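You operate a simulated robot arm through the tools that you are given. There is no shell and no other tool. Be economical: measure what you need, move in short steps, check, and stop when the job is done.

Carry out the task below with a simulated robot arm. There is one attempt and no reset: what you move stays moved.

TASK
Push the white fuse carrier to its contacts, test it on FUSE, bin it as shown and switch off.
Fine: good in green, blown in red.
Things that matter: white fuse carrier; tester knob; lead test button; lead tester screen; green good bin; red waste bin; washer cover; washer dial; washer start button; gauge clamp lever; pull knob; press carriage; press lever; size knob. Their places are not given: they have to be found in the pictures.

It is judged by the outcome, as a careful person would: the job done as asked, and still so three seconds after it is handed in. It fails if anything else is knocked over, pushed out of place, dropped, spilled or broken.

THE ROBOT
A 7-joint arm with a two-finger parallel gripper, fixed in place. Base frame: the origin is at the foot of the arm, x ahead of it, y to its left, z up. Lengths are in mm, angles in rad, forces in N, time in s.
With the tool pointing down near the work surface it reaches from about 240 to 680 mm from the base axis. Its first joint turns from -1.152 to 1.152 rad. Payload 2.4 kg.
Tool frame: the origin (TCP) lies between the finger pads and is the grasp point; the fingertips stand 30 mm ahead of it; z points along the fingers, y is the line along which they close. The gripper opens to 94 mm. The fingers are 28 mm wide and 10 mm thick; the gripper's body (50 by 96 mm) begins 55 mm behind the TCP.
Orientation is told as [roll, pitch, yaw] about the base's x, y, z axes, in that order, counted from this pose: with the fingers straight down and closing along the base's y, the tool's x points along the base's -x, its y along +y and its z along -z.

THE INTERFACE
- The arm moves only by the tool send_rows. Its argument "deltas" is a list of rows, each a list of 7 numbers: the finger opening in m, from 0 to 0.094, then the shift along the base's x, y, z in m, then the turn, a rotation vector about the base's x, y, z in rad. In form: [[claw, x, y, z, ax, ay, az], ...]. A call has 1 to 20 rows; each row shifts and turns the commanded pose from where the row before left it. A row lasts 0.2 s, in which the tool goes at most 50 mm and 0.15 rad; a call with a longer step from one row to the next is refused whole, and so is a gripper value outside its range. A pose out of reach is approached as far as the arm can. The call stops where the force on the tool passes 40 N (or 10 N more than at its start, if that is more) or the arm is blocked; 0.2 s more then pass. The fingers move at their own pace (about 153 mm/s each) and stop on an object; they squeeze with about 31 N. The grip force told is the motor's: it shows also when the fingers shut on nothing. Time passes only in rows, and 0.2 s behind the last, so rows that do not move let the fingers close. It gives the time, the measured TCP pose, the force on the tool (base axes), the opening and the grip force at its end, in the units of the frame above (readings bear some noise).
- Cameras (640 x 400 px; columns grow to the right, rows downward): "scene" is fixed at [44.2, 483.7, 1449.9]; the picture's right is [-0.72, -0.69, 0.00], its down [-0.42, 0.44, -0.80] and it looks along [0.55, -0.58, -0.60] (base axes); focal length 242 px, centre (320, 200). "wrist" rides on the gripper at [-37, 0, -58] in the tool frame; the picture's right is [0.00, -1.00, 0.00], its down [0.97, 0.00, -0.24] and it looks along [0.24, 0.00, 0.97] (tool axes); focal length 218 px, centre (320, 200).
- camera(camera): a new picture of that camera. No time passes.
- measure_at(camera, pixels): for up to 12 pixels [column, row] of the newest picture of that camera ("zoom" is the newest enlarged one), the place [x, y, z] in the base frame of the surface seen there, good to about 2 mm, but the place of the scene camera against the robot may be out by one fixed shift of up to 18 mm in any direction. No time passes.
- inspect(camera, box): a new picture of the part [left, top, right, bottom] of that camera's present view, enlarged. No time passes.
- hand_in(): hands the job in; it is judged then, once.

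Work in short steps. Measure before you move; look again where a grasp or a placing could have gone wrong, and mend it. You have 80 turns and 38 pictures in all, those below and enlarged ones among them. Open the gripper and draw the arm clear of the work before you hand the job in, unless the task says otherwise; then end with one line.

The tools are called after ">>>" by a JSON object that holds its "fn" and its "kwargs". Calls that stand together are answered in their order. send_rows: Moves the arm, as the interface text tells. Its arguments: {"type":"object","properties":{"deltas":{"type":"array"}},"required":["deltas"]} The other tools are called the same way: camera (camera) takes a picture; measure_at (camera, pixels) gives the place of the surface under pixels of a picture; inspect (camera, box) takes an enlarged picture of a part of a camera's view; hand_in () hands the job in.

At the start:

```text
time_s: 0.0
position: [365.7, 138.6, 1247.7]
ee_rot: [0.0, 0.0, -0.001]
ft_force: [0.8, -0.5, 0.0]
grip_width: 93.9
finger_force: 0.0
```

scene: 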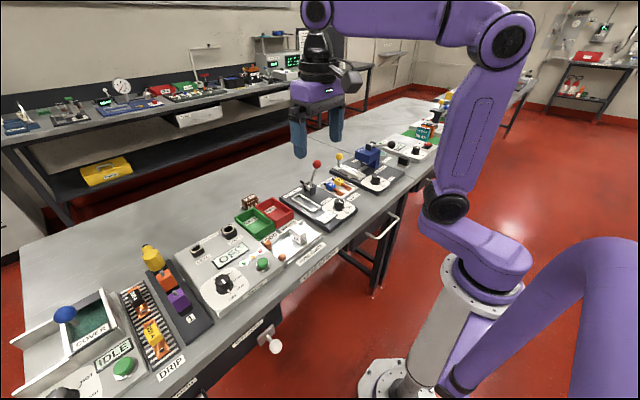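
wrist: 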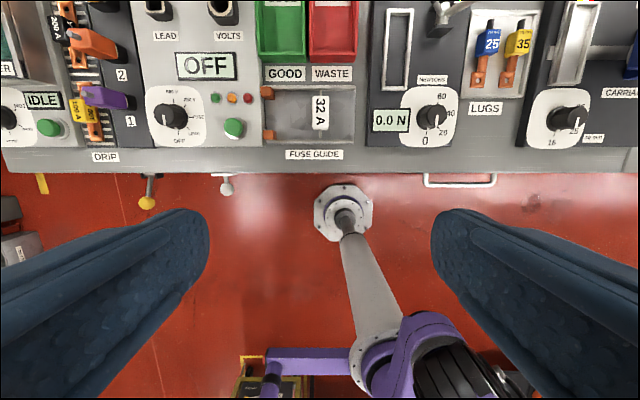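

The wrist view shows the tester (OFF display at 207,66; knob at 172,115) and the fuse guide with the white carrier "32 A" at (320,112). I enlarge both.

>>> {"fn": "inspect", "kwargs": {"camera": "wrist", "box": [140, 0, 370, 165]}}

>>> {"fn": "inspect", "kwargs": {"camera": "scene", "box": [170, 180, 330, 320]}}

>>> {"fn": "measure_at", "kwargs": {"camera": "wrist", "pixels": [[320, 112], [268, 93], [268, 134], [352, 112], [172, 115], [172, 106], [233, 128], [281, 30], [332, 30], [300, 128], [320, 92], [207, 66]]}}

```text
2.42 times, centred on (255, 82) of wrist
```

zoom: 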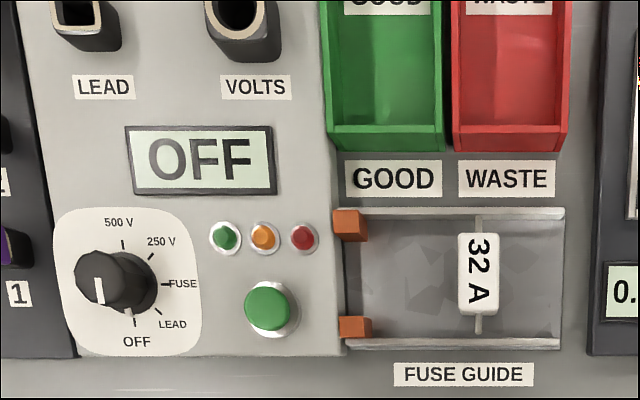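

```text
2.86 times, centred on (250, 250) of scene
```

zoom: 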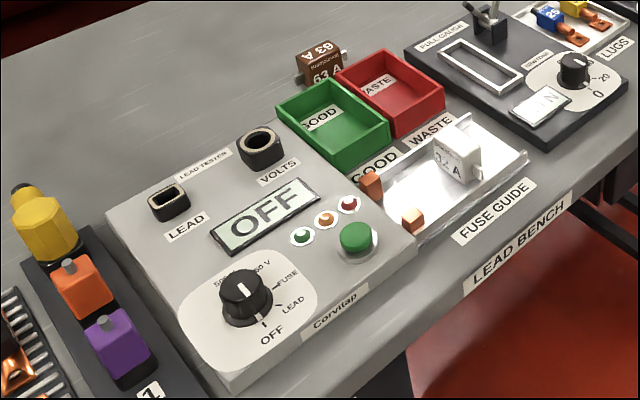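

```text
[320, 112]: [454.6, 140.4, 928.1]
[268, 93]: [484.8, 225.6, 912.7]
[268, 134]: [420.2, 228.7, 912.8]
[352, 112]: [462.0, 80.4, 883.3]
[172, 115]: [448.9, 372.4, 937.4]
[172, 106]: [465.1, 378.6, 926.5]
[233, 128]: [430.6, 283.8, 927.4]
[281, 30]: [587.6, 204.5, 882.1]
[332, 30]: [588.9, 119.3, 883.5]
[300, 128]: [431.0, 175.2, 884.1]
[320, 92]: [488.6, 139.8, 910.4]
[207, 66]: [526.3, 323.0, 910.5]
```

The carrier is at (454.6, 140), and the contacts are at y≈227 with the guide running along y. The knob points to OFF, and FUSE is about 90° counter-clockwise from there. I close the fingers and go above the carrier's -y side.

>>> {"fn": "send_rows", "kwargs": {"deltas": [[0, 0.03, -0.013, -0.03, 0, 0, 0], [0, 0.03, -0.013, -0.035, 0, 0, 0], [0, 0.027, -0.012, -0.04, 0, 0, 0], [0, 0, 0, -0.045, 0, 0, 0], [0, 0, 0, -0.045, 0, 0, 0], [0, 0, 0, -0.03, 0, 0, 0], [0, 0, 0, 0, 0, 0, 0]]}}

>>> {"fn": "camera", "kwargs": {"camera": "wrist"}}

```text
time_s: 1.6
position: [451.1, 100.4, 1022.6]
ee_rot: [0.001, 0.0, 0.0]
ft_force: [-0.9, 0.4, 0.3]
grip_width: 0.0
finger_force: 30.7
```

```text
33 pictures are left
```

wrist: 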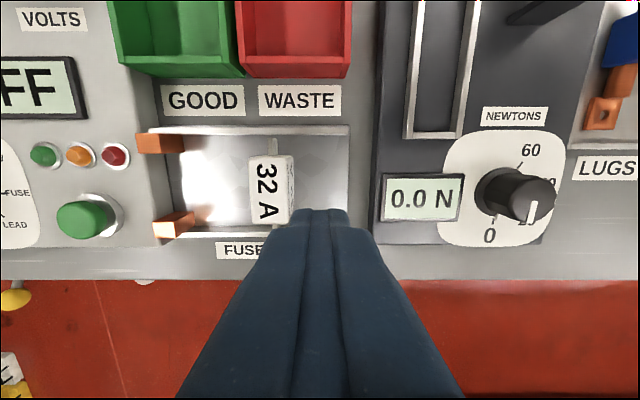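

>>> {"fn": "measure_at", "kwargs": {"camera": "wrist", "pixels": [[263, 188], [285, 188], [290, 188], [252, 160], [292, 160], [178, 143], [176, 226], [272, 145], [320, 160], [152, 190], [160, 143], [85, 218]]}}

```text
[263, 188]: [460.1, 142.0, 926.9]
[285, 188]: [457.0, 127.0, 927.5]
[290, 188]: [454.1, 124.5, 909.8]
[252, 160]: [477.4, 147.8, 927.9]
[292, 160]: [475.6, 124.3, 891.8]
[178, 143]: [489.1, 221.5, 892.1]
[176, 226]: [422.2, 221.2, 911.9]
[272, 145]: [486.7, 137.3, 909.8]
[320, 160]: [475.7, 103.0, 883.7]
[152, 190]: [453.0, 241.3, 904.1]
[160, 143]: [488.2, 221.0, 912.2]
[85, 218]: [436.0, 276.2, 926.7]
```

The carrier body spans y 124–149 and is centred at x≈455; the contact faces are at y≈221. I lower behind it and start pushing along +y.

>>> {"fn": "send_rows", "kwargs": {"deltas": [[0, 0.004, 0, -0.04, 0, 0, 0], [0, 0, 0, -0.04, 0, 0, 0], [0, 0, 0, -0.02, 0, 0, 0], [0, 0, 0.01, 0, 0, 0, 0], [0, 0, 0.01, 0, 0, 0, 0], [0, 0, 0.01, 0, 0, 0, 0], [0, 0, 0.01, 0, 0, 0, 0], [0, 0, 0.01, 0, 0, 0, 0], [0, 0, 0.01, 0, 0, 0, 0], [0, 0, 0.01, 0, 0, 0, 0]]}}

>>> {"fn": "camera", "kwargs": {"camera": "wrist"}}

```text
time_s: 3.8
position: [456.4, 172.1, 922.3]
ee_rot: [0.001, 0.0, 0.0]
ft_force: [0.0, -1.2, 1.1]
grip_width: 0.0
finger_force: 31.6
```

```text
32 pictures are left
```

wrist: 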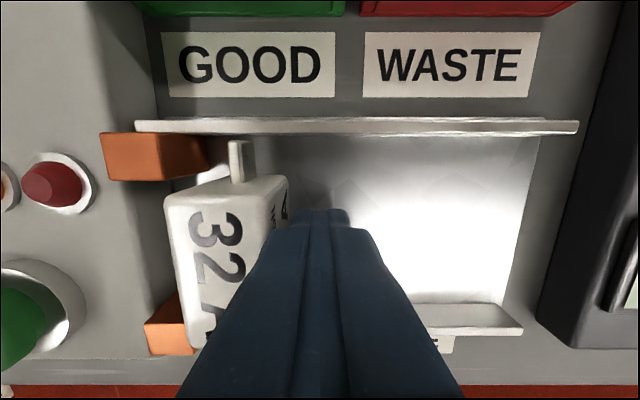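

The carrier is sliding squarely and its blade is about 20–25 mm short of the contacts. I keep pushing in small steps.

>>> {"fn": "send_rows", "kwargs": {"deltas": [[0, 0, 0.006, 0, 0, 0, 0], [0, 0, 0.006, 0, 0, 0, 0], [0, 0, 0.004, 0, 0, 0, 0], [0, 0, 0.003, 0, 0, 0, 0], [0, 0, 0.002, 0, 0, 0, 0], [0, 0, 0.002, 0, 0, 0, 0], [0, 0, 0.002, 0, 0, 0, 0]]}}

>>> {"fn": "camera", "kwargs": {"camera": "wrist"}}

```text
time_s: 5.4
position: [456.3, 191.1, 923.1]
ee_rot: [-0.005, 0.004, -0.004]
ft_force: [-2.2, -34.3, 8.5]
grip_width: 0.2
finger_force: 30.6
```

```text
31 pictures are left
```

wrist: 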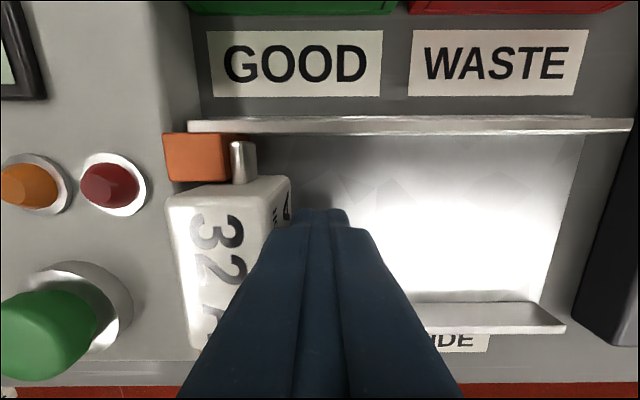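

The blade now bears on the contact (34 N reaction). I back off, lift, and go above the tester knob.

>>> {"fn": "send_rows", "kwargs": {"deltas": [[0, 0, -0.006, 0, 0, 0, 0], [0, 0, -0.006, 0, 0, 0, 0], [0, 0, 0, 0.04, 0, 0, 0], [0, 0, 0, 0.05, 0, 0, 0], [0.03, 0, 0.03, 0.03, 0, 0, 0], [0.06, 0, 0.045, 0.01, 0, 0, 0], [0.08, 0, 0.045, 0, 0, 0, 0], [0.08, 0, 0.045, 0, 0, 0, 0], [0.08, 0, 0.03, 0, 0, 0, 0], [0.08, 0, 0, 0, 0, 0, 0]]}}

>>> {"fn": "camera", "kwargs": {"camera": "wrist"}}

```text
time_s: 7.6
position: [454.8, 379.9, 1052.8]
ee_rot: [-0.001, 0.002, 0.002]
ft_force: [-0.1, 0.7, 0.4]
grip_width: 80.0
finger_force: 0.0
```

```text
30 pictures are left
```

wrist: 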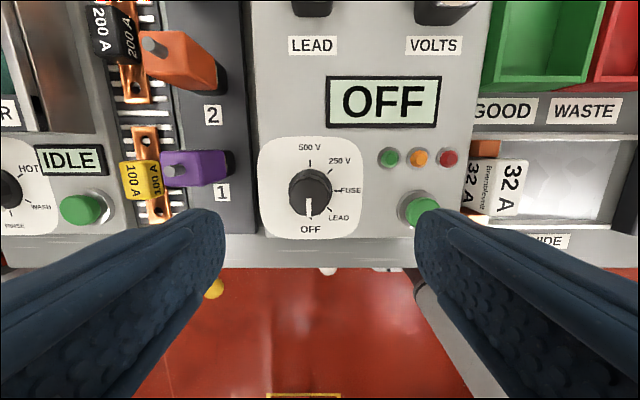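

>>> {"fn": "measure_at", "kwargs": {"camera": "wrist", "pixels": [[308, 196], [291, 188], [330, 188], [309, 212], [309, 172], [310, 163], [334, 190], [310, 218], [345, 220], [422, 206], [505, 187], [200, 165]]}}

>>> {"fn": "inspect", "kwargs": {"camera": "wrist", "box": [250, 130, 370, 240]}}

```text
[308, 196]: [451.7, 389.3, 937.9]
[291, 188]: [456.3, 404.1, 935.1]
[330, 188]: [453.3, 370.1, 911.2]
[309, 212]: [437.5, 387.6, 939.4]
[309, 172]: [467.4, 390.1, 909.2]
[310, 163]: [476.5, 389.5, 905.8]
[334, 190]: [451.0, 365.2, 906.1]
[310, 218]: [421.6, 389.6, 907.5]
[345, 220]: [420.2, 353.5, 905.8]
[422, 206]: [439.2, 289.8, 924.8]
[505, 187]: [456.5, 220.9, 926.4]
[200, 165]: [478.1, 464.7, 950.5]
```

```text
3.64 times, centred on (310, 185) of wrist
```

zoom: 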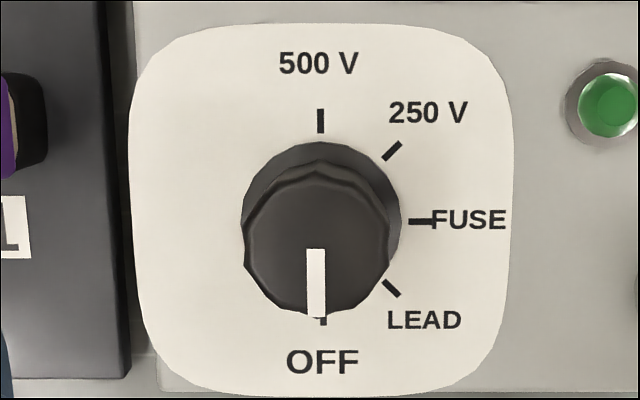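

The knob is centred at about (449, 389) with its top at z≈939; the OFF tick is at -x and the FUSE tick at -y, so the turn is +90°. I pre-turn the gripper -45° and lower it over the knob.

>>> {"fn": "send_rows", "kwargs": {"deltas": [[0.06, -0.006, 0.009, 0, 0, 0, -0.131], [0.06, 0, 0, 0, 0, 0, -0.131], [0.06, 0, 0, 0, 0, 0, -0.131], [0.06, 0, 0, 0, 0, 0, -0.131], [0.06, 0, 0, -0.02, 0, 0, -0.131], [0.06, 0, 0, -0.03, 0, 0, -0.13], [0.06, 0, 0, -0.03, 0, 0, 0], [0.06, 0, 0, -0.028, 0, 0, 0], [0.06, 0, 0, 0, 0, 0, 0]]}}

>>> {"fn": "camera", "kwargs": {"camera": "wrist"}}

```text
time_s: 9.6
position: [449.1, 388.1, 946.2]
ee_rot: [0.0, -0.001, -0.785]
ft_force: [-1.0, -0.1, -0.1]
grip_width: 59.9
finger_force: 0.0
```

```text
28 pictures are left
```

wrist: 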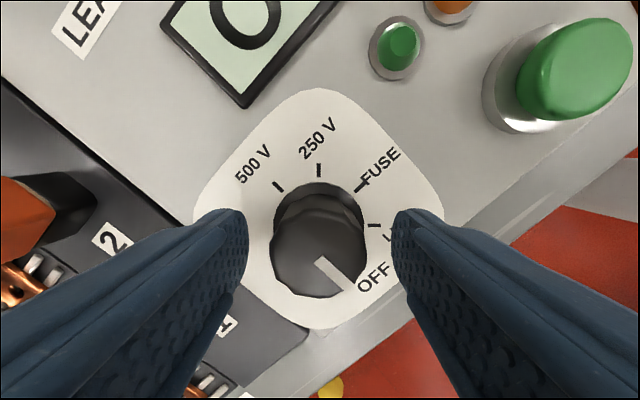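

The fingers straddle the knob evenly, so I close on it.

>>> {"fn": "send_rows", "kwargs": {"deltas": [[0.06, 0, 0, -0.002, 0, 0, 0], [0.02, 0, 0, 0, 0, 0, 0], [0.02, 0, 0, 0, 0, 0, 0], [0.02, 0, 0, 0, 0, 0, 0]]}}

```text
time_s: 10.6
position: [449.2, 389.0, 943.5]
ee_rot: [0.002, 0.0, -0.786]
ft_force: [3.2, 3.5, -2.4]
grip_width: 33.2
finger_force: 45.2
```

Gripped at 33 mm. I turn it +90°.

>>> {"fn": "send_rows", "kwargs": {"deltas": [[0.02, 0, 0, 0, 0, 0, 0.131], [0.02, 0, 0, 0, 0, 0, 0.131], [0.02, 0, 0, 0, 0, 0, 0.131], [0.02, 0, 0, 0, 0, 0, 0.131], [0.02, 0, 0, 0, 0, 0, 0.131], [0.02, 0, 0, 0, 0, 0, 0.131], [0.02, 0, 0, 0, 0, 0, 0.131], [0.02, 0, 0, 0, 0, 0, 0.131], [0.02, 0, 0, 0, 0, 0, 0.131], [0.02, 0, 0, 0, 0, 0, 0.131], [0.02, 0, 0, 0, 0, 0, 0.131], [0.02, 0, 0, 0, 0, 0, 0.13], [0.02, 0, 0, 0, 0, 0, 0]]}}

>>> {"fn": "camera", "kwargs": {"camera": "wrist"}}

```text
time_s: 13.4
position: [449.9, 388.1, 944.0]
ee_rot: [-0.001, 0.002, 0.79]
ft_force: [-4.0, -5.1, 0.2]
grip_width: 33.2
finger_force: 44.9
```

```text
27 pictures are left
```

wrist: 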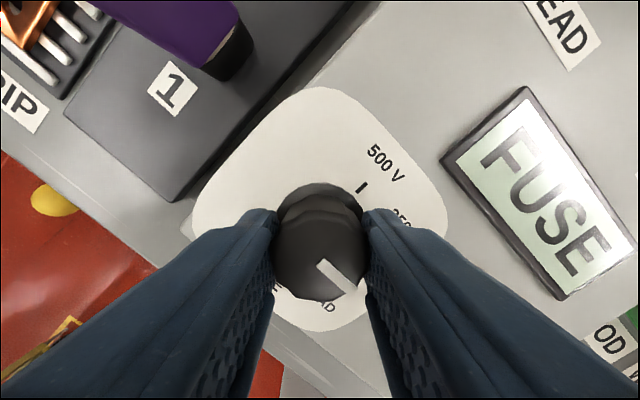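

The display reads FUSE. I release, lift, turn back and move to the green test button with closed fingers.

>>> {"fn": "send_rows", "kwargs": {"deltas": [[0.06, 0, 0, 0, 0, 0, 0], [0.06, 0, 0, 0, 0, 0, 0], [0.06, 0, 0, 0.04, 0, 0, 0], [0.06, 0, 0, 0.05, 0, 0, -0.13], [0.04, 0, -0.02, 0.02, 0, 0, -0.131], [0.0, 0, -0.025, 0, 0, 0, -0.131], [0.0, 0, -0.025, 0, 0, 0, -0.131], [0, 0, -0.025, 0, 0, 0, -0.131], [0, -0.015, -0.01, 0, 0, 0, -0.131], [0, 0, 0, 0, 0, 0, 0]]}}

>>> {"fn": "camera", "kwargs": {"camera": "wrist"}}

```text
time_s: 15.6
position: [434.5, 282.1, 1052.5]
ee_rot: [0.0, -0.001, -0.001]
ft_force: [-0.6, -1.3, -0.2]
grip_width: 0.1
finger_force: 30.9
```

```text
26 pictures are left
```

wrist: 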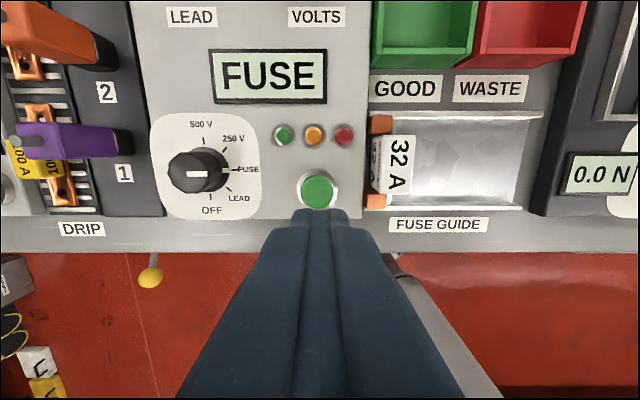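

>>> {"fn": "measure_at", "kwargs": {"camera": "wrist", "pixels": [[317, 180], [317, 188], [317, 200], [305, 190], [329, 190], [390, 165], [413, 165], [380, 125], [380, 198], [400, 138]]}}

```text
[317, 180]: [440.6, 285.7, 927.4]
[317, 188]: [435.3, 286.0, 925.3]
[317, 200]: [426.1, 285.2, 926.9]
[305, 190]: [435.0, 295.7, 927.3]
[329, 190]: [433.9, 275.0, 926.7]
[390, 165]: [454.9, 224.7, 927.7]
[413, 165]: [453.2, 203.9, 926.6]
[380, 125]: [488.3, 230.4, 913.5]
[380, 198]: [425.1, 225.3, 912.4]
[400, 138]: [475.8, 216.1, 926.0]
```

The button is centred at (434, 285.5) with its top at z≈927. I press down gently.

>>> {"fn": "send_rows", "kwargs": {"deltas": [[0, 0, 0.0035, -0.04, 0, 0, 0], [0, 0, 0, -0.04, 0, 0, 0], [0, 0, 0, -0.013, 0, 0, 0], [0, 0, 0, -0.003, 0, 0, 0], [0, 0, 0, -0.002, 0, 0, 0], [0, 0, 0, -0.002, 0, 0, 0], [0, 0, 0, -0.002, 0, 0, 0]]}}

>>> {"fn": "camera", "kwargs": {"camera": "wrist"}}

>>> {"fn": "inspect", "kwargs": {"camera": "scene", "box": [170, 180, 330, 320]}}

```text
time_s: 17.2
position: [435.6, 287.1, 951.3]
ee_rot: [0.001, -0.001, 0.002]
ft_force: [0.0, -0.5, 2.3]
grip_width: 0.0
finger_force: 30.6
```

```text
25 pictures are left
```

wrist: 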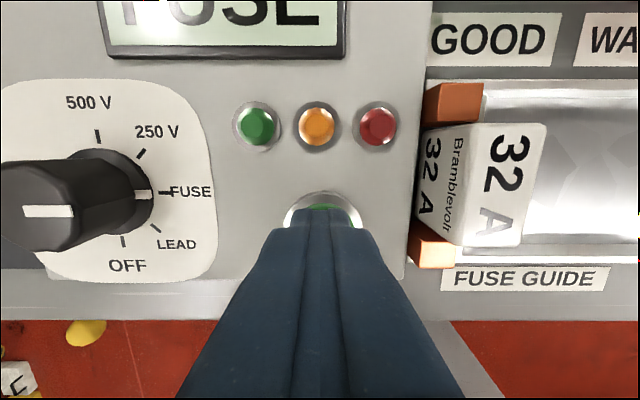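

```text
2.86 times, centred on (250, 250) of scene
```

zoom: 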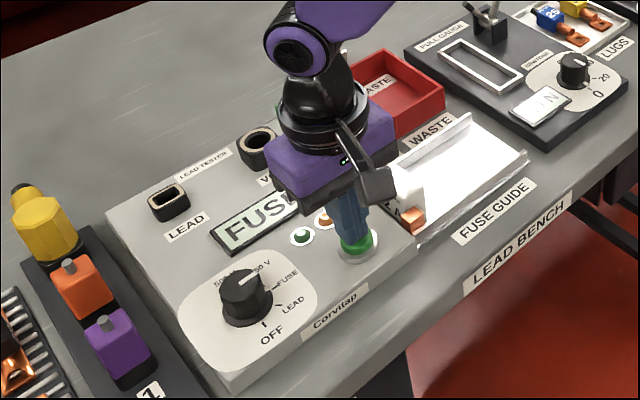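

No lamp is lit and the force is only about 2 N, so I press further.

>>> {"fn": "send_rows", "kwargs": {"deltas": [[0, 0, -0.001, -0.002, 0, 0, 0], [0, 0, 0, -0.002, 0, 0, 0], [0, 0, 0, -0.001, 0, 0, 0], [0, 0, 0, 0, 0, 0, 0]]}}

>>> {"fn": "camera", "kwargs": {"camera": "wrist"}}

```text
time_s: 18.2
position: [435.0, 285.2, 947.0]
ee_rot: [0.002, -0.003, 0.002]
ft_force: [-0.7, 4.7, 13.3]
grip_width: 0.1
finger_force: 30.8
```

```text
23 pictures are left
```

wrist: 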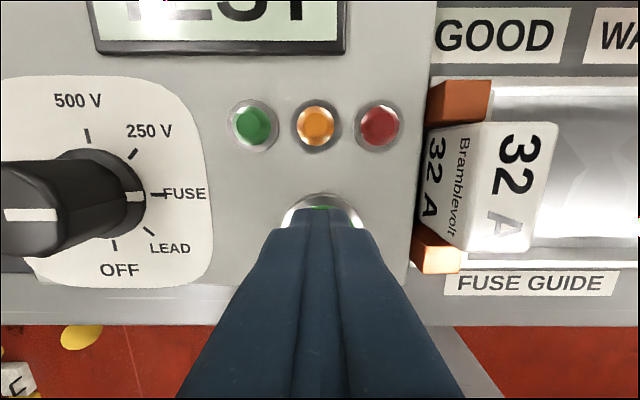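

The display says TEST. I hold briefly, then look for the result.

>>> {"fn": "send_rows", "kwargs": {"deltas": [[0, 0, 0, 0, 0, 0, 0], [0, 0, 0, 0, 0, 0, 0], [0, 0, 0, 0, 0, 0, 0], [0, 0, 0, 0, 0, 0, 0], [0, 0, 0, 0, 0, 0, 0]]}}

>>> {"fn": "camera", "kwargs": {"camera": "wrist"}}

```text
time_s: 19.4
position: [434.9, 285.8, 946.9]
ee_rot: [0.003, -0.003, 0.0]
ft_force: [0.6, 7.4, 14.7]
grip_width: 0.0
finger_force: 31.0
```

```text
22 pictures are left
```

wrist: 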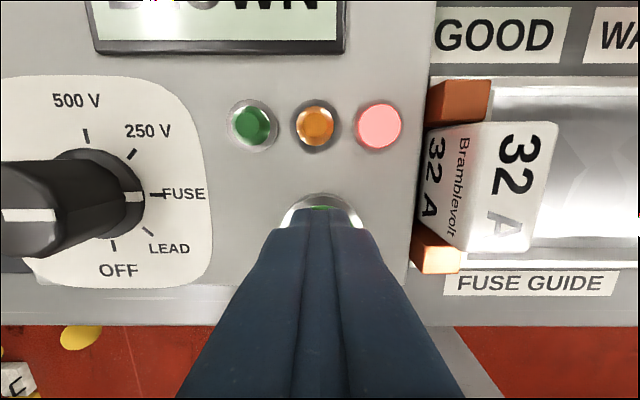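

BLOWN with the red lamp lit: the carrier goes in the red WASTE bin. I lift off and move to look at the carrier and bins.

>>> {"fn": "send_rows", "kwargs": {"deltas": [[0, 0, 0, 0.03, 0, 0, 0], [0, 0, 0, 0.05, 0, 0, 0], [0.02, 0.01, -0.03, 0.05, 0, 0, 0], [0.04, 0.03, -0.04, 0.04, 0, 0, 0], [0.05, 0.03, -0.035, 0.03, 0, 0, 0], [0.05, 0, 0, 0, 0, 0, 0]]}}

>>> {"fn": "camera", "kwargs": {"camera": "wrist"}}

```text
refused: row 3 steps farther than a row can; nothing moved
```

```text
21 pictures are left
```

wrist: 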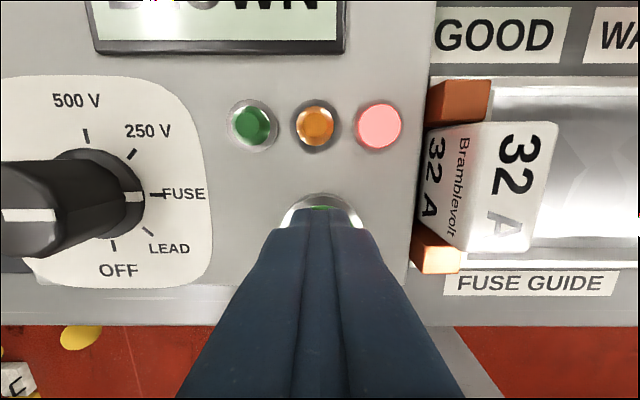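

That call was refused because a step was too long, so I resend it with shorter ones.

>>> {"fn": "send_rows", "kwargs": {"deltas": [[0, 0, 0, 0.03, 0, 0, 0], [0, 0, 0, 0.045, 0, 0, 0], [0, 0, 0, 0.045, 0, 0, 0], [0.02, 0.02, -0.03, 0.03, 0, 0, 0], [0.04, 0.025, -0.035, 0.02, 0, 0, 0], [0.05, 0.025, -0.035, 0.02, 0, 0, 0], [0.05, 0, 0, 0, 0, 0, 0]]}}

>>> {"fn": "camera", "kwargs": {"camera": "wrist"}}

```text
time_s: 21.0
position: [505.1, 183.6, 1136.6]
ee_rot: [0.0, -0.001, 0.002]
ft_force: [0.3, -0.6, -0.3]
grip_width: 50.0
finger_force: 0.1
```

```text
20 pictures are left
```

wrist: 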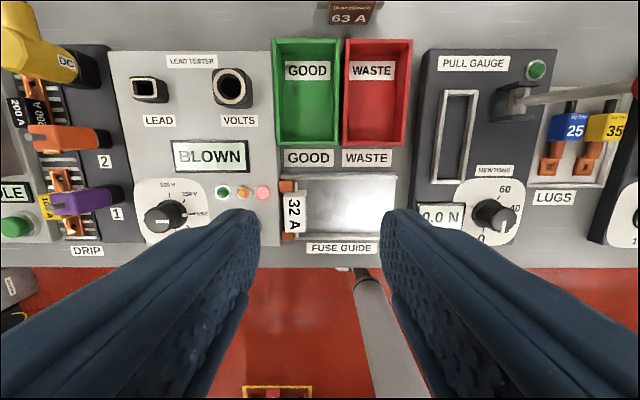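

>>> {"fn": "measure_at", "kwargs": {"camera": "wrist", "pixels": [[345, 90], [410, 90], [378, 42], [374, 143], [374, 90], [358, 90], [398, 90], [378, 60], [374, 126], [294, 213], [350, 12], [308, 42]]}}

>>> {"fn": "inspect", "kwargs": {"camera": "wrist", "box": [260, 0, 430, 255]}}

```text
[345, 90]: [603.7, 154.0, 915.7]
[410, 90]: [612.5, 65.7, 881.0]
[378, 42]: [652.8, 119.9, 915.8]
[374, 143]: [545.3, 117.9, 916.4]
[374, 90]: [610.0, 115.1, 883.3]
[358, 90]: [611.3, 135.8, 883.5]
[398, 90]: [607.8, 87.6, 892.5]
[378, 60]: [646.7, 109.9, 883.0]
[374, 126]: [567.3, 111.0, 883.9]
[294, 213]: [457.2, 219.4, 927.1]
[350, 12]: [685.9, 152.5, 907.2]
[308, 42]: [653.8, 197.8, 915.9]
```

```text
1.57 times, centred on (345, 128) of wrist
```

zoom: 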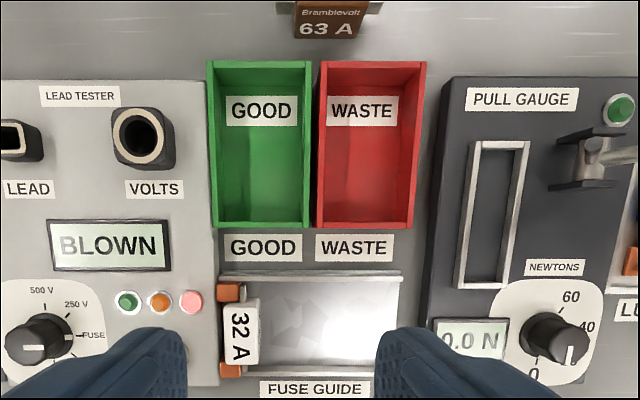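

The red bin's centre is about (600, 112) with its rim at z≈916 and floor at 884. The carrier is at (455, 214), and the tester wall at y≈241 leaves little room, so I grip it shallowly first.

>>> {"fn": "send_rows", "kwargs": {"deltas": [[0.044, -0.025, 0.015, -0.035, 0, 0, 0], [0.044, -0.025, 0.015, -0.035, 0, 0, 0], [0.044, 0, 0, -0.045, 0, 0, 0], [0.044, 0, 0, -0.045, 0, 0, 0], [0.044, 0, 0, -0.02, 0, 0, 0], [0.044, 0, 0, 0, 0, 0, 0]]}}

>>> {"fn": "camera", "kwargs": {"camera": "wrist"}}

```text
time_s: 22.4
position: [453.9, 214.0, 956.5]
ee_rot: [0.001, 0.001, 0.003]
ft_force: [0.2, -0.2, -0.3]
grip_width: 44.0
finger_force: 0.1
```

```text
18 pictures are left
```

wrist: 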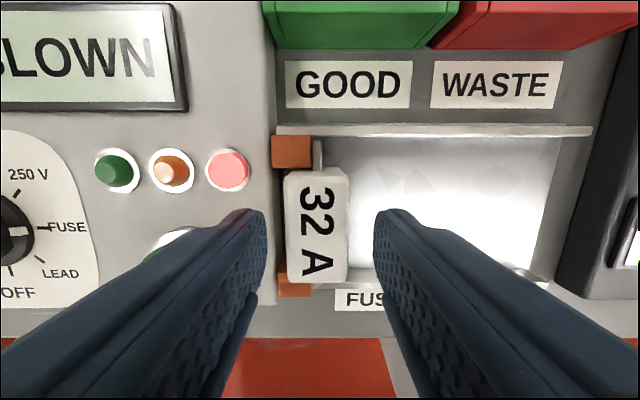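

The carrier sits centred between the fingers. I lower 12 mm, close, and slide it 30 mm back from the contacts.

>>> {"fn": "send_rows", "kwargs": {"deltas": [[0.044, 0.001, 0, -0.012, 0, 0, 0], [0.015, 0, 0, 0, 0, 0, 0], [0.015, 0, 0, 0, 0, 0, 0], [0.015, 0, 0, 0, 0, 0, 0], [0.015, 0, -0.01, 0, 0, 0, 0], [0.015, 0, -0.01, 0, 0, 0, 0], [0.015, 0, -0.01, 0, 0, 0, 0], [0.015, 0, 0, 0, 0, 0, 0]]}}

>>> {"fn": "camera", "kwargs": {"camera": "wrist"}}

```text
time_s: 24.2
position: [455.6, 185.5, 944.9]
ee_rot: [0.0, -0.001, 0.001]
ft_force: [0.6, 3.9, 12.1]
grip_width: 27.6
finger_force: 30.9
```

```text
17 pictures are left
```

wrist: 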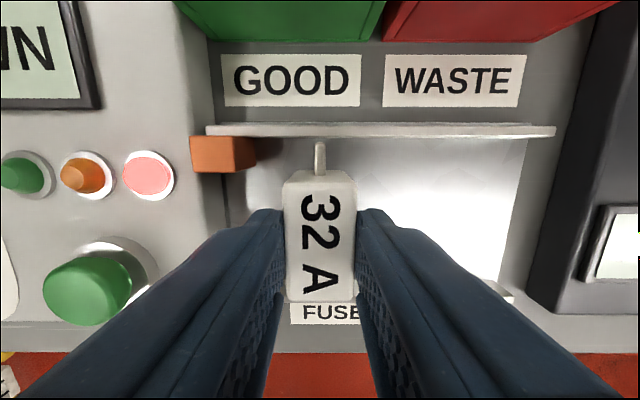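

Slid back cleanly. I open, go 14 mm deeper, re-grip and lift a little.

>>> {"fn": "send_rows", "kwargs": {"deltas": [[0.044, 0, 0, 0, 0, 0, 0], [0.044, 0, 0, 0, 0, 0, 0], [0.044, 0, 0, -0.014, 0, 0, 0], [0.044, 0, 0, 0, 0, 0, 0], [0.015, 0, 0, 0, 0, 0, 0], [0.015, 0, 0, 0, 0, 0, 0], [0.015, 0, 0, 0, 0, 0, 0], [0.015, 0, 0, 0.01, 0, 0, 0], [0.015, 0, 0, 0.02, 0, 0, 0], [0.015, 0, 0, 0.03, 0, 0, 0], [0.015, 0, 0, 0, 0, 0, 0]]}}

>>> {"fn": "camera", "kwargs": {"camera": "wrist"}}

```text
time_s: 26.6
position: [454.8, 186.3, 989.6]
ee_rot: [0.0, 0.0, 0.002]
ft_force: [-0.4, -0.5, 0.3]
grip_width: 14.8
finger_force: 0.0
```

```text
16 pictures are left
```

wrist: 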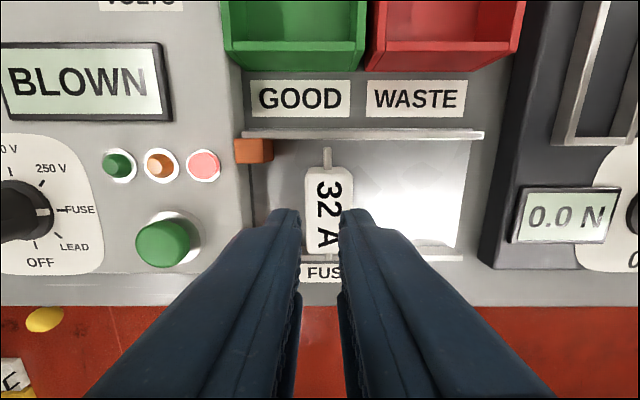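

The fingers came up empty and the carrier stayed in the guide. I look closely at how it's held.

>>> {"fn": "inspect", "kwargs": {"camera": "wrist", "box": [225, 110, 495, 280]}}

>>> {"fn": "measure_at", "kwargs": {"camera": "wrist", "pixels": [[328, 175], [307, 180], [351, 180], [328, 250], [328, 150], [328, 160], [400, 134], [400, 139], [430, 257], [460, 200], [470, 134], [330, 259]]}}

>>> {"fn": "inspect", "kwargs": {"camera": "scene", "box": [250, 200, 330, 270]}}

```text
2.35 times, centred on (360, 195) of wrist
```

zoom: 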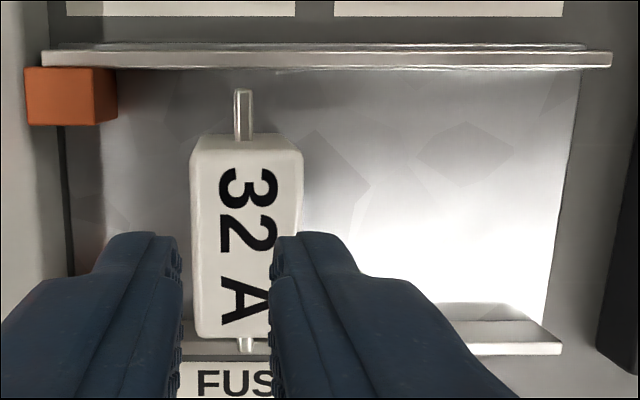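

```text
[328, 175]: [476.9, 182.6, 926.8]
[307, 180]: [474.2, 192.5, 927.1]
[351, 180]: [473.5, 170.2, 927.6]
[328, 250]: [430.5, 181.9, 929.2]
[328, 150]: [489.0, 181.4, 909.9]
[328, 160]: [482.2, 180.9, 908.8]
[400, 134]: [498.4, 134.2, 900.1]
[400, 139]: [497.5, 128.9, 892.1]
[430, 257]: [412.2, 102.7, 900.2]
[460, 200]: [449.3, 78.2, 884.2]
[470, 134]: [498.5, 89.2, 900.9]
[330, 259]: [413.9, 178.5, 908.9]
```

```text
5.71 times, centred on (290, 235) of scene
```

zoom: 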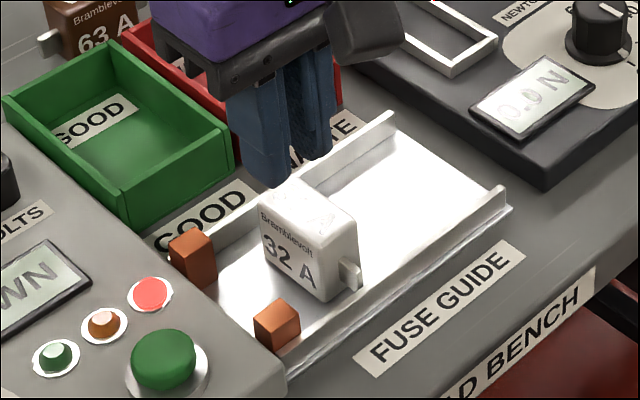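

Nothing is holding the carrier: the rails are at z 900 and the blades sit free. It simply slipped from a shallow grip, and it is still upright at (454, 182). I re-grip much deeper, fully closing.

>>> {"fn": "send_rows", "kwargs": {"deltas": [[0.05, 0, -0.004, 0, 0, 0, 0], [0.05, 0, 0, 0, 0, 0, 0], [0.05, 0, 0, -0.035, 0, 0, 0], [0.05, 0, 0, -0.035, 0, 0, 0], [0.05, 0, 0, 0, 0, 0, 0], [0.0, 0, 0, 0, 0, 0, 0], [0, 0, 0, 0, 0, 0, 0], [0, 0, 0, 0, 0, 0, 0], [0, 0, 0, 0, 0, 0, 0]]}}

```text
time_s: 28.6
position: [453.5, 181.3, 919.5]
ee_rot: [0.0, 0.001, 0.002]
ft_force: [-1.0, -0.3, -0.5]
grip_width: 31.9
finger_force: 31.1
```

Gripped at 32 mm; the body tapers, wider at the bottom. I lift slowly.

>>> {"fn": "send_rows", "kwargs": {"deltas": [[0, 0, 0, 0.003, 0, 0, 0], [0, 0, 0, 0.004, 0, 0, 0], [0, 0, 0, 0.005, 0, 0, 0], [0, 0, 0, 0.006, 0, 0, 0], [0, 0, 0, 0.006, 0, 0, 0], [0, 0, 0, 0, 0, 0, 0]]}}

>>> {"fn": "inspect", "kwargs": {"camera": "scene", "box": [250, 200, 330, 270]}}

```text
time_s: 30.0
position: [454.9, 180.2, 943.6]
ee_rot: [0.0, 0.0, 0.0]
ft_force: [0.3, 0.5, -0.8]
grip_width: 31.9
finger_force: 31.5
```

```text
5.71 times, centred on (290, 235) of scene
```

zoom: 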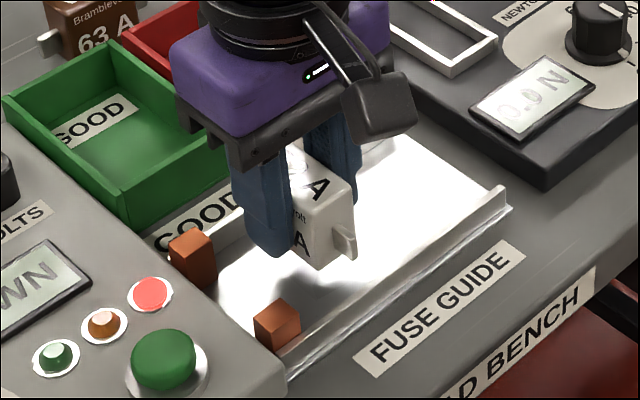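

The carrier is held clear. I raise it and move near the red bin, then look.

>>> {"fn": "send_rows", "kwargs": {"deltas": [[0, 0, 0, 0.015, 0, 0, 0], [0, 0, 0, 0.025, 0, 0, 0], [0, 0, 0, 0.025, 0, 0, 0], [0, 0.02, -0.01, 0, 0, 0, 0], [0, 0.025, -0.012, 0, 0, 0, 0], [0, 0.025, -0.012, 0, 0, 0, 0], [0, 0.025, -0.012, 0, 0, 0, 0], [0, 0.025, -0.012, 0, 0, 0, 0], [0, 0.02, -0.006, 0, 0, 0, 0], [0, 0, 0, 0, 0, 0, 0]]}}

>>> {"fn": "camera", "kwargs": {"camera": "wrist"}}

```text
time_s: 32.2
position: [595.7, 117.3, 1009.2]
ee_rot: [0.001, 0.001, 0.002]
ft_force: [-0.8, 0.3, -0.8]
grip_width: 31.7
finger_force: 31.3
```

```text
12 pictures are left
```

wrist: 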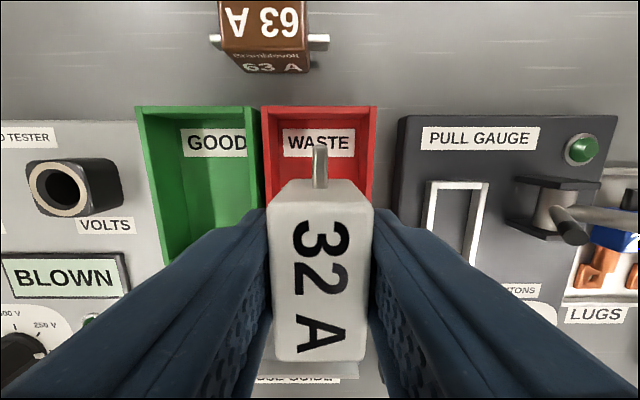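

>>> {"fn": "measure_at", "kwargs": {"camera": "wrist", "pixels": [[264, 150], [267, 130], [373, 150], [376, 150], [370, 150], [320, 109], [320, 128], [258, 180], [375, 185], [363, 175], [368, 192], [318, 155]]}}

```text
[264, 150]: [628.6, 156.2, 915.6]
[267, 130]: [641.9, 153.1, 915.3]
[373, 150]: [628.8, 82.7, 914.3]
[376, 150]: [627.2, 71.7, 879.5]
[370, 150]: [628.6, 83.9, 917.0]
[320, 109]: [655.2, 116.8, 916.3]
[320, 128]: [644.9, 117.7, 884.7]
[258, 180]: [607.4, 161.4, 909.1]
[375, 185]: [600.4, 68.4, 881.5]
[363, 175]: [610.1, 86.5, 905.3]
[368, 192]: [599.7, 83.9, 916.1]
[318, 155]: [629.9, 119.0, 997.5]
```

The red bin spans y 82–157 and x 545–655, so its centre is (600, 119.5). I lower the carrier until it nearly reaches the bin floor.

>>> {"fn": "send_rows", "kwargs": {"deltas": [[0, 0.004, 0.002, -0.02, 0, 0, 0], [0, 0, 0, -0.025, 0, 0, 0], [0, 0, 0, -0.02, 0, 0, 0], [0, 0, 0, -0.012, 0, 0, 0], [0, 0, 0, -0.009, 0, 0, 0], [0, 0, 0, 0, 0, 0, 0]]}}

>>> {"fn": "camera", "kwargs": {"camera": "wrist"}}

```text
time_s: 33.6
position: [599.4, 119.7, 922.8]
ee_rot: [0.002, -0.002, 0.003]
ft_force: [-0.2, -0.5, -1.0]
grip_width: 32.0
finger_force: 31.1
```

```text
11 pictures are left
```

wrist: 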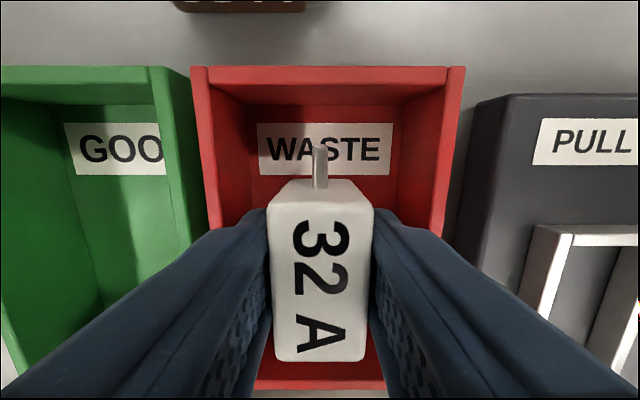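

The carrier is inside the bin, centred. I lower 2 mm, open slightly to stay clear of the walls, and lift out.

>>> {"fn": "send_rows", "kwargs": {"deltas": [[0, 0, 0, -0.002, 0, 0, 0], [0.04, 0, 0, 0, 0, 0, 0], [0.04, 0, 0, 0, 0, 0, 0], [0.04, 0, 0, 0, 0, 0, 0], [0.04, 0, 0, 0.02, 0, 0, 0], [0.04, 0, 0, 0.03, 0, 0, 0], [0.04, 0, 0, 0.04, 0, 0, 0], [0.04, 0, 0, 0.04, 0, 0, 0], [0.04, 0, 0, 0, 0, 0, 0]]}}

>>> {"fn": "camera", "kwargs": {"camera": "wrist"}}

```text
time_s: 35.6
position: [600.2, 120.1, 1052.3]
ee_rot: [0.001, 0.001, 0.002]
ft_force: [-0.4, 0.6, -0.6]
grip_width: 40.1
finger_force: 0.0
```

```text
10 pictures are left
```

wrist: 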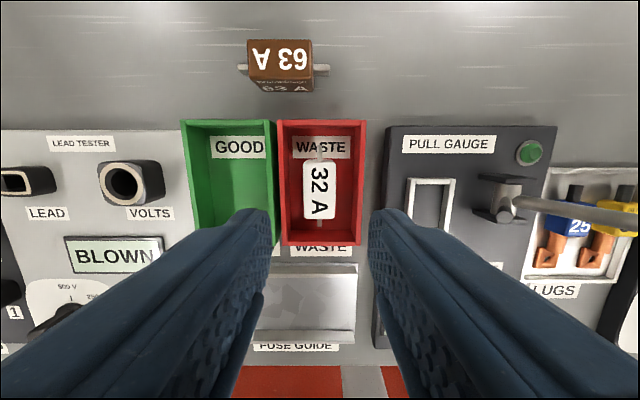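

The carrier is in the red bin. Next I go back above the knob with the gripper at +45°.

>>> {"fn": "send_rows", "kwargs": {"deltas": [[0.06, -0.019, 0.0336, 0, 0, 0, 0.0981], [0.06, -0.019, 0.0336, 0, 0, 0, 0.0981], [0.06, -0.019, 0.0336, 0, 0, 0, 0.0981], [0.06, -0.019, 0.0336, 0, 0, 0, 0.0981], [0.06, -0.019, 0.0336, 0, 0, 0, 0.0981], [0.06, -0.019, 0.0336, 0, 0, 0, 0.0981], [0.06, -0.019, 0.0336, 0, 0, 0, 0.0981], [0.06, -0.0175, 0.0336, 0, 0, 0, 0.0981], [0.06, 0, 0, -0.04, 0, 0, 0], [0.06, 0, 0, -0.03, 0, 0, 0], [0.06, 0, 0, 0, 0, 0, 0]]}}

>>> {"fn": "camera", "kwargs": {"camera": "wrist"}}

```text
time_s: 38.0
position: [449.6, 388.9, 980.3]
ee_rot: [-0.001, 0.0, 0.787]
ft_force: [0.1, 0.1, -0.6]
grip_width: 60.1
finger_force: 0.0
```

```text
9 pictures are left
```

wrist: 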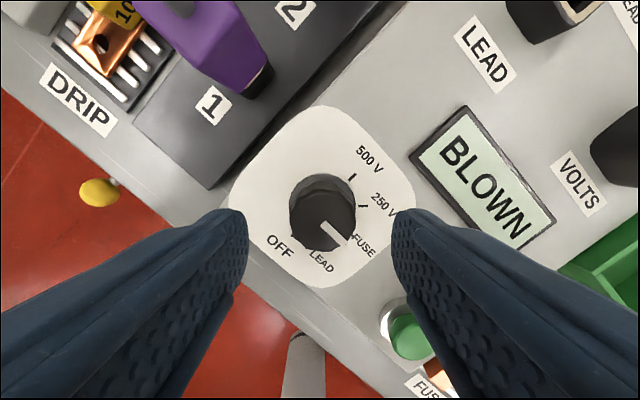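

The fingers are centred over the knob. I lower, grip and turn it -90° to OFF.

>>> {"fn": "send_rows", "kwargs": {"deltas": [[0.06, 0, 0, -0.02, 0, 0, 0], [0.06, 0, 0, -0.016, 0, 0, 0], [0.02, 0, 0, 0, 0, 0, 0], [0.02, 0, 0, 0, 0, 0, 0], [0.02, 0, 0, 0, 0, 0, 0], [0.02, 0, 0, 0, 0, 0, -0.131], [0.02, 0, 0, 0, 0, 0, -0.131], [0.02, 0, 0, 0, 0, 0, -0.131], [0.02, 0, 0, 0, 0, 0, -0.131], [0.02, 0, 0, 0, 0, 0, -0.131], [0.02, 0, 0, 0, 0, 0, -0.131], [0.02, 0, 0, 0, 0, 0, -0.131], [0.02, 0, 0, 0, 0, 0, -0.131], [0.02, 0, 0, 0, 0, 0, -0.131], [0.02, 0, 0, 0, 0, 0, -0.131], [0.02, 0, 0, 0, 0, 0, -0.131], [0.02, 0, 0, 0, 0, 0, -0.13], [0.02, 0, 0, 0, 0, 0, 0]]}}

>>> {"fn": "camera", "kwargs": {"camera": "wrist"}}

```text
time_s: 41.8
position: [450.3, 388.6, 944.3]
ee_rot: [0.0, 0.0, -0.787]
ft_force: [8.9, -0.6, -3.3]
grip_width: 33.1
finger_force: 45.2
```

```text
8 pictures are left
```

wrist: 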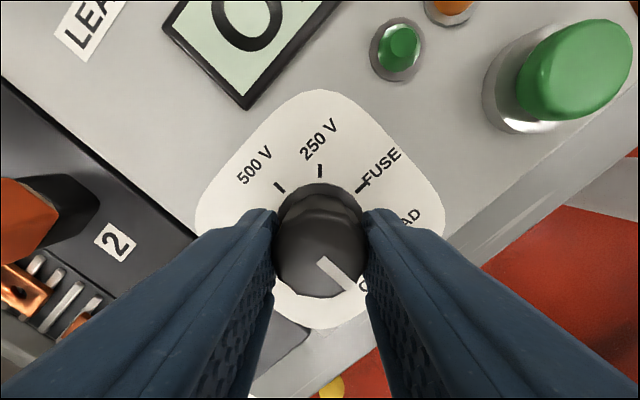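

The display begins with "O" (OFF). I release, lift clear and turn back for a final check.

>>> {"fn": "send_rows", "kwargs": {"deltas": [[0.06, 0, 0, 0, 0, 0, 0], [0.06, 0, 0, 0, 0, 0, 0], [0.06, 0, 0, 0.03, 0, 0, 0], [0.06, 0, 0, 0.045, 0, 0, 0], [0.06, 0, 0, 0.045, 0, 0, 0.131], [0.08, 0, 0, 0.045, 0, 0, 0.131], [0.08, 0, -0.03, 0.03, 0, 0, 0.131], [0.08, 0, -0.03, 0.03, 0, 0, 0.131], [0.08, 0, -0.03, 0.03, 0, 0, 0.131], [0.08, 0, -0.03, 0.02, 0, 0, 0.131], [0.08, 0, 0, 0, 0, 0, 0]]}}

>>> {"fn": "camera", "kwargs": {"camera": "wrist"}}

>>> {"fn": "camera", "kwargs": {"camera": "scene"}}

```text
time_s: 44.2
position: [449.0, 269.0, 1220.6]
ee_rot: [0.001, 0.0, 0.005]
ft_force: [-0.1, 0.1, 0.4]
grip_width: 79.9
finger_force: 0.1
```

```text
7 pictures are left
```

wrist: 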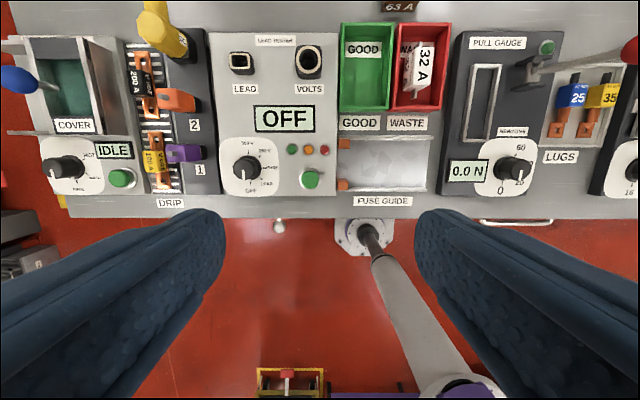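

```text
6 pictures are left
```

scene: 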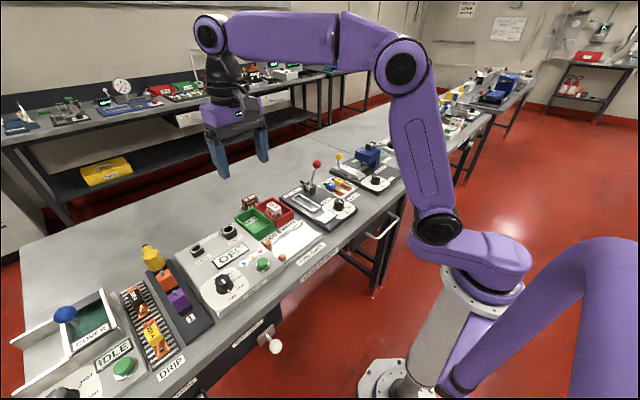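

The display and knob are at OFF, the carrier is in the red bin, nothing else has moved, and the arm is clear with the gripper open. I hand in.

>>> {"fn": "hand_in", "kwargs": {}}

```text
The job is handed in.
```

The white fuse carrier tested BLOWN on FUSE, so I put it in the red waste bin and switched the tester back to OFF.
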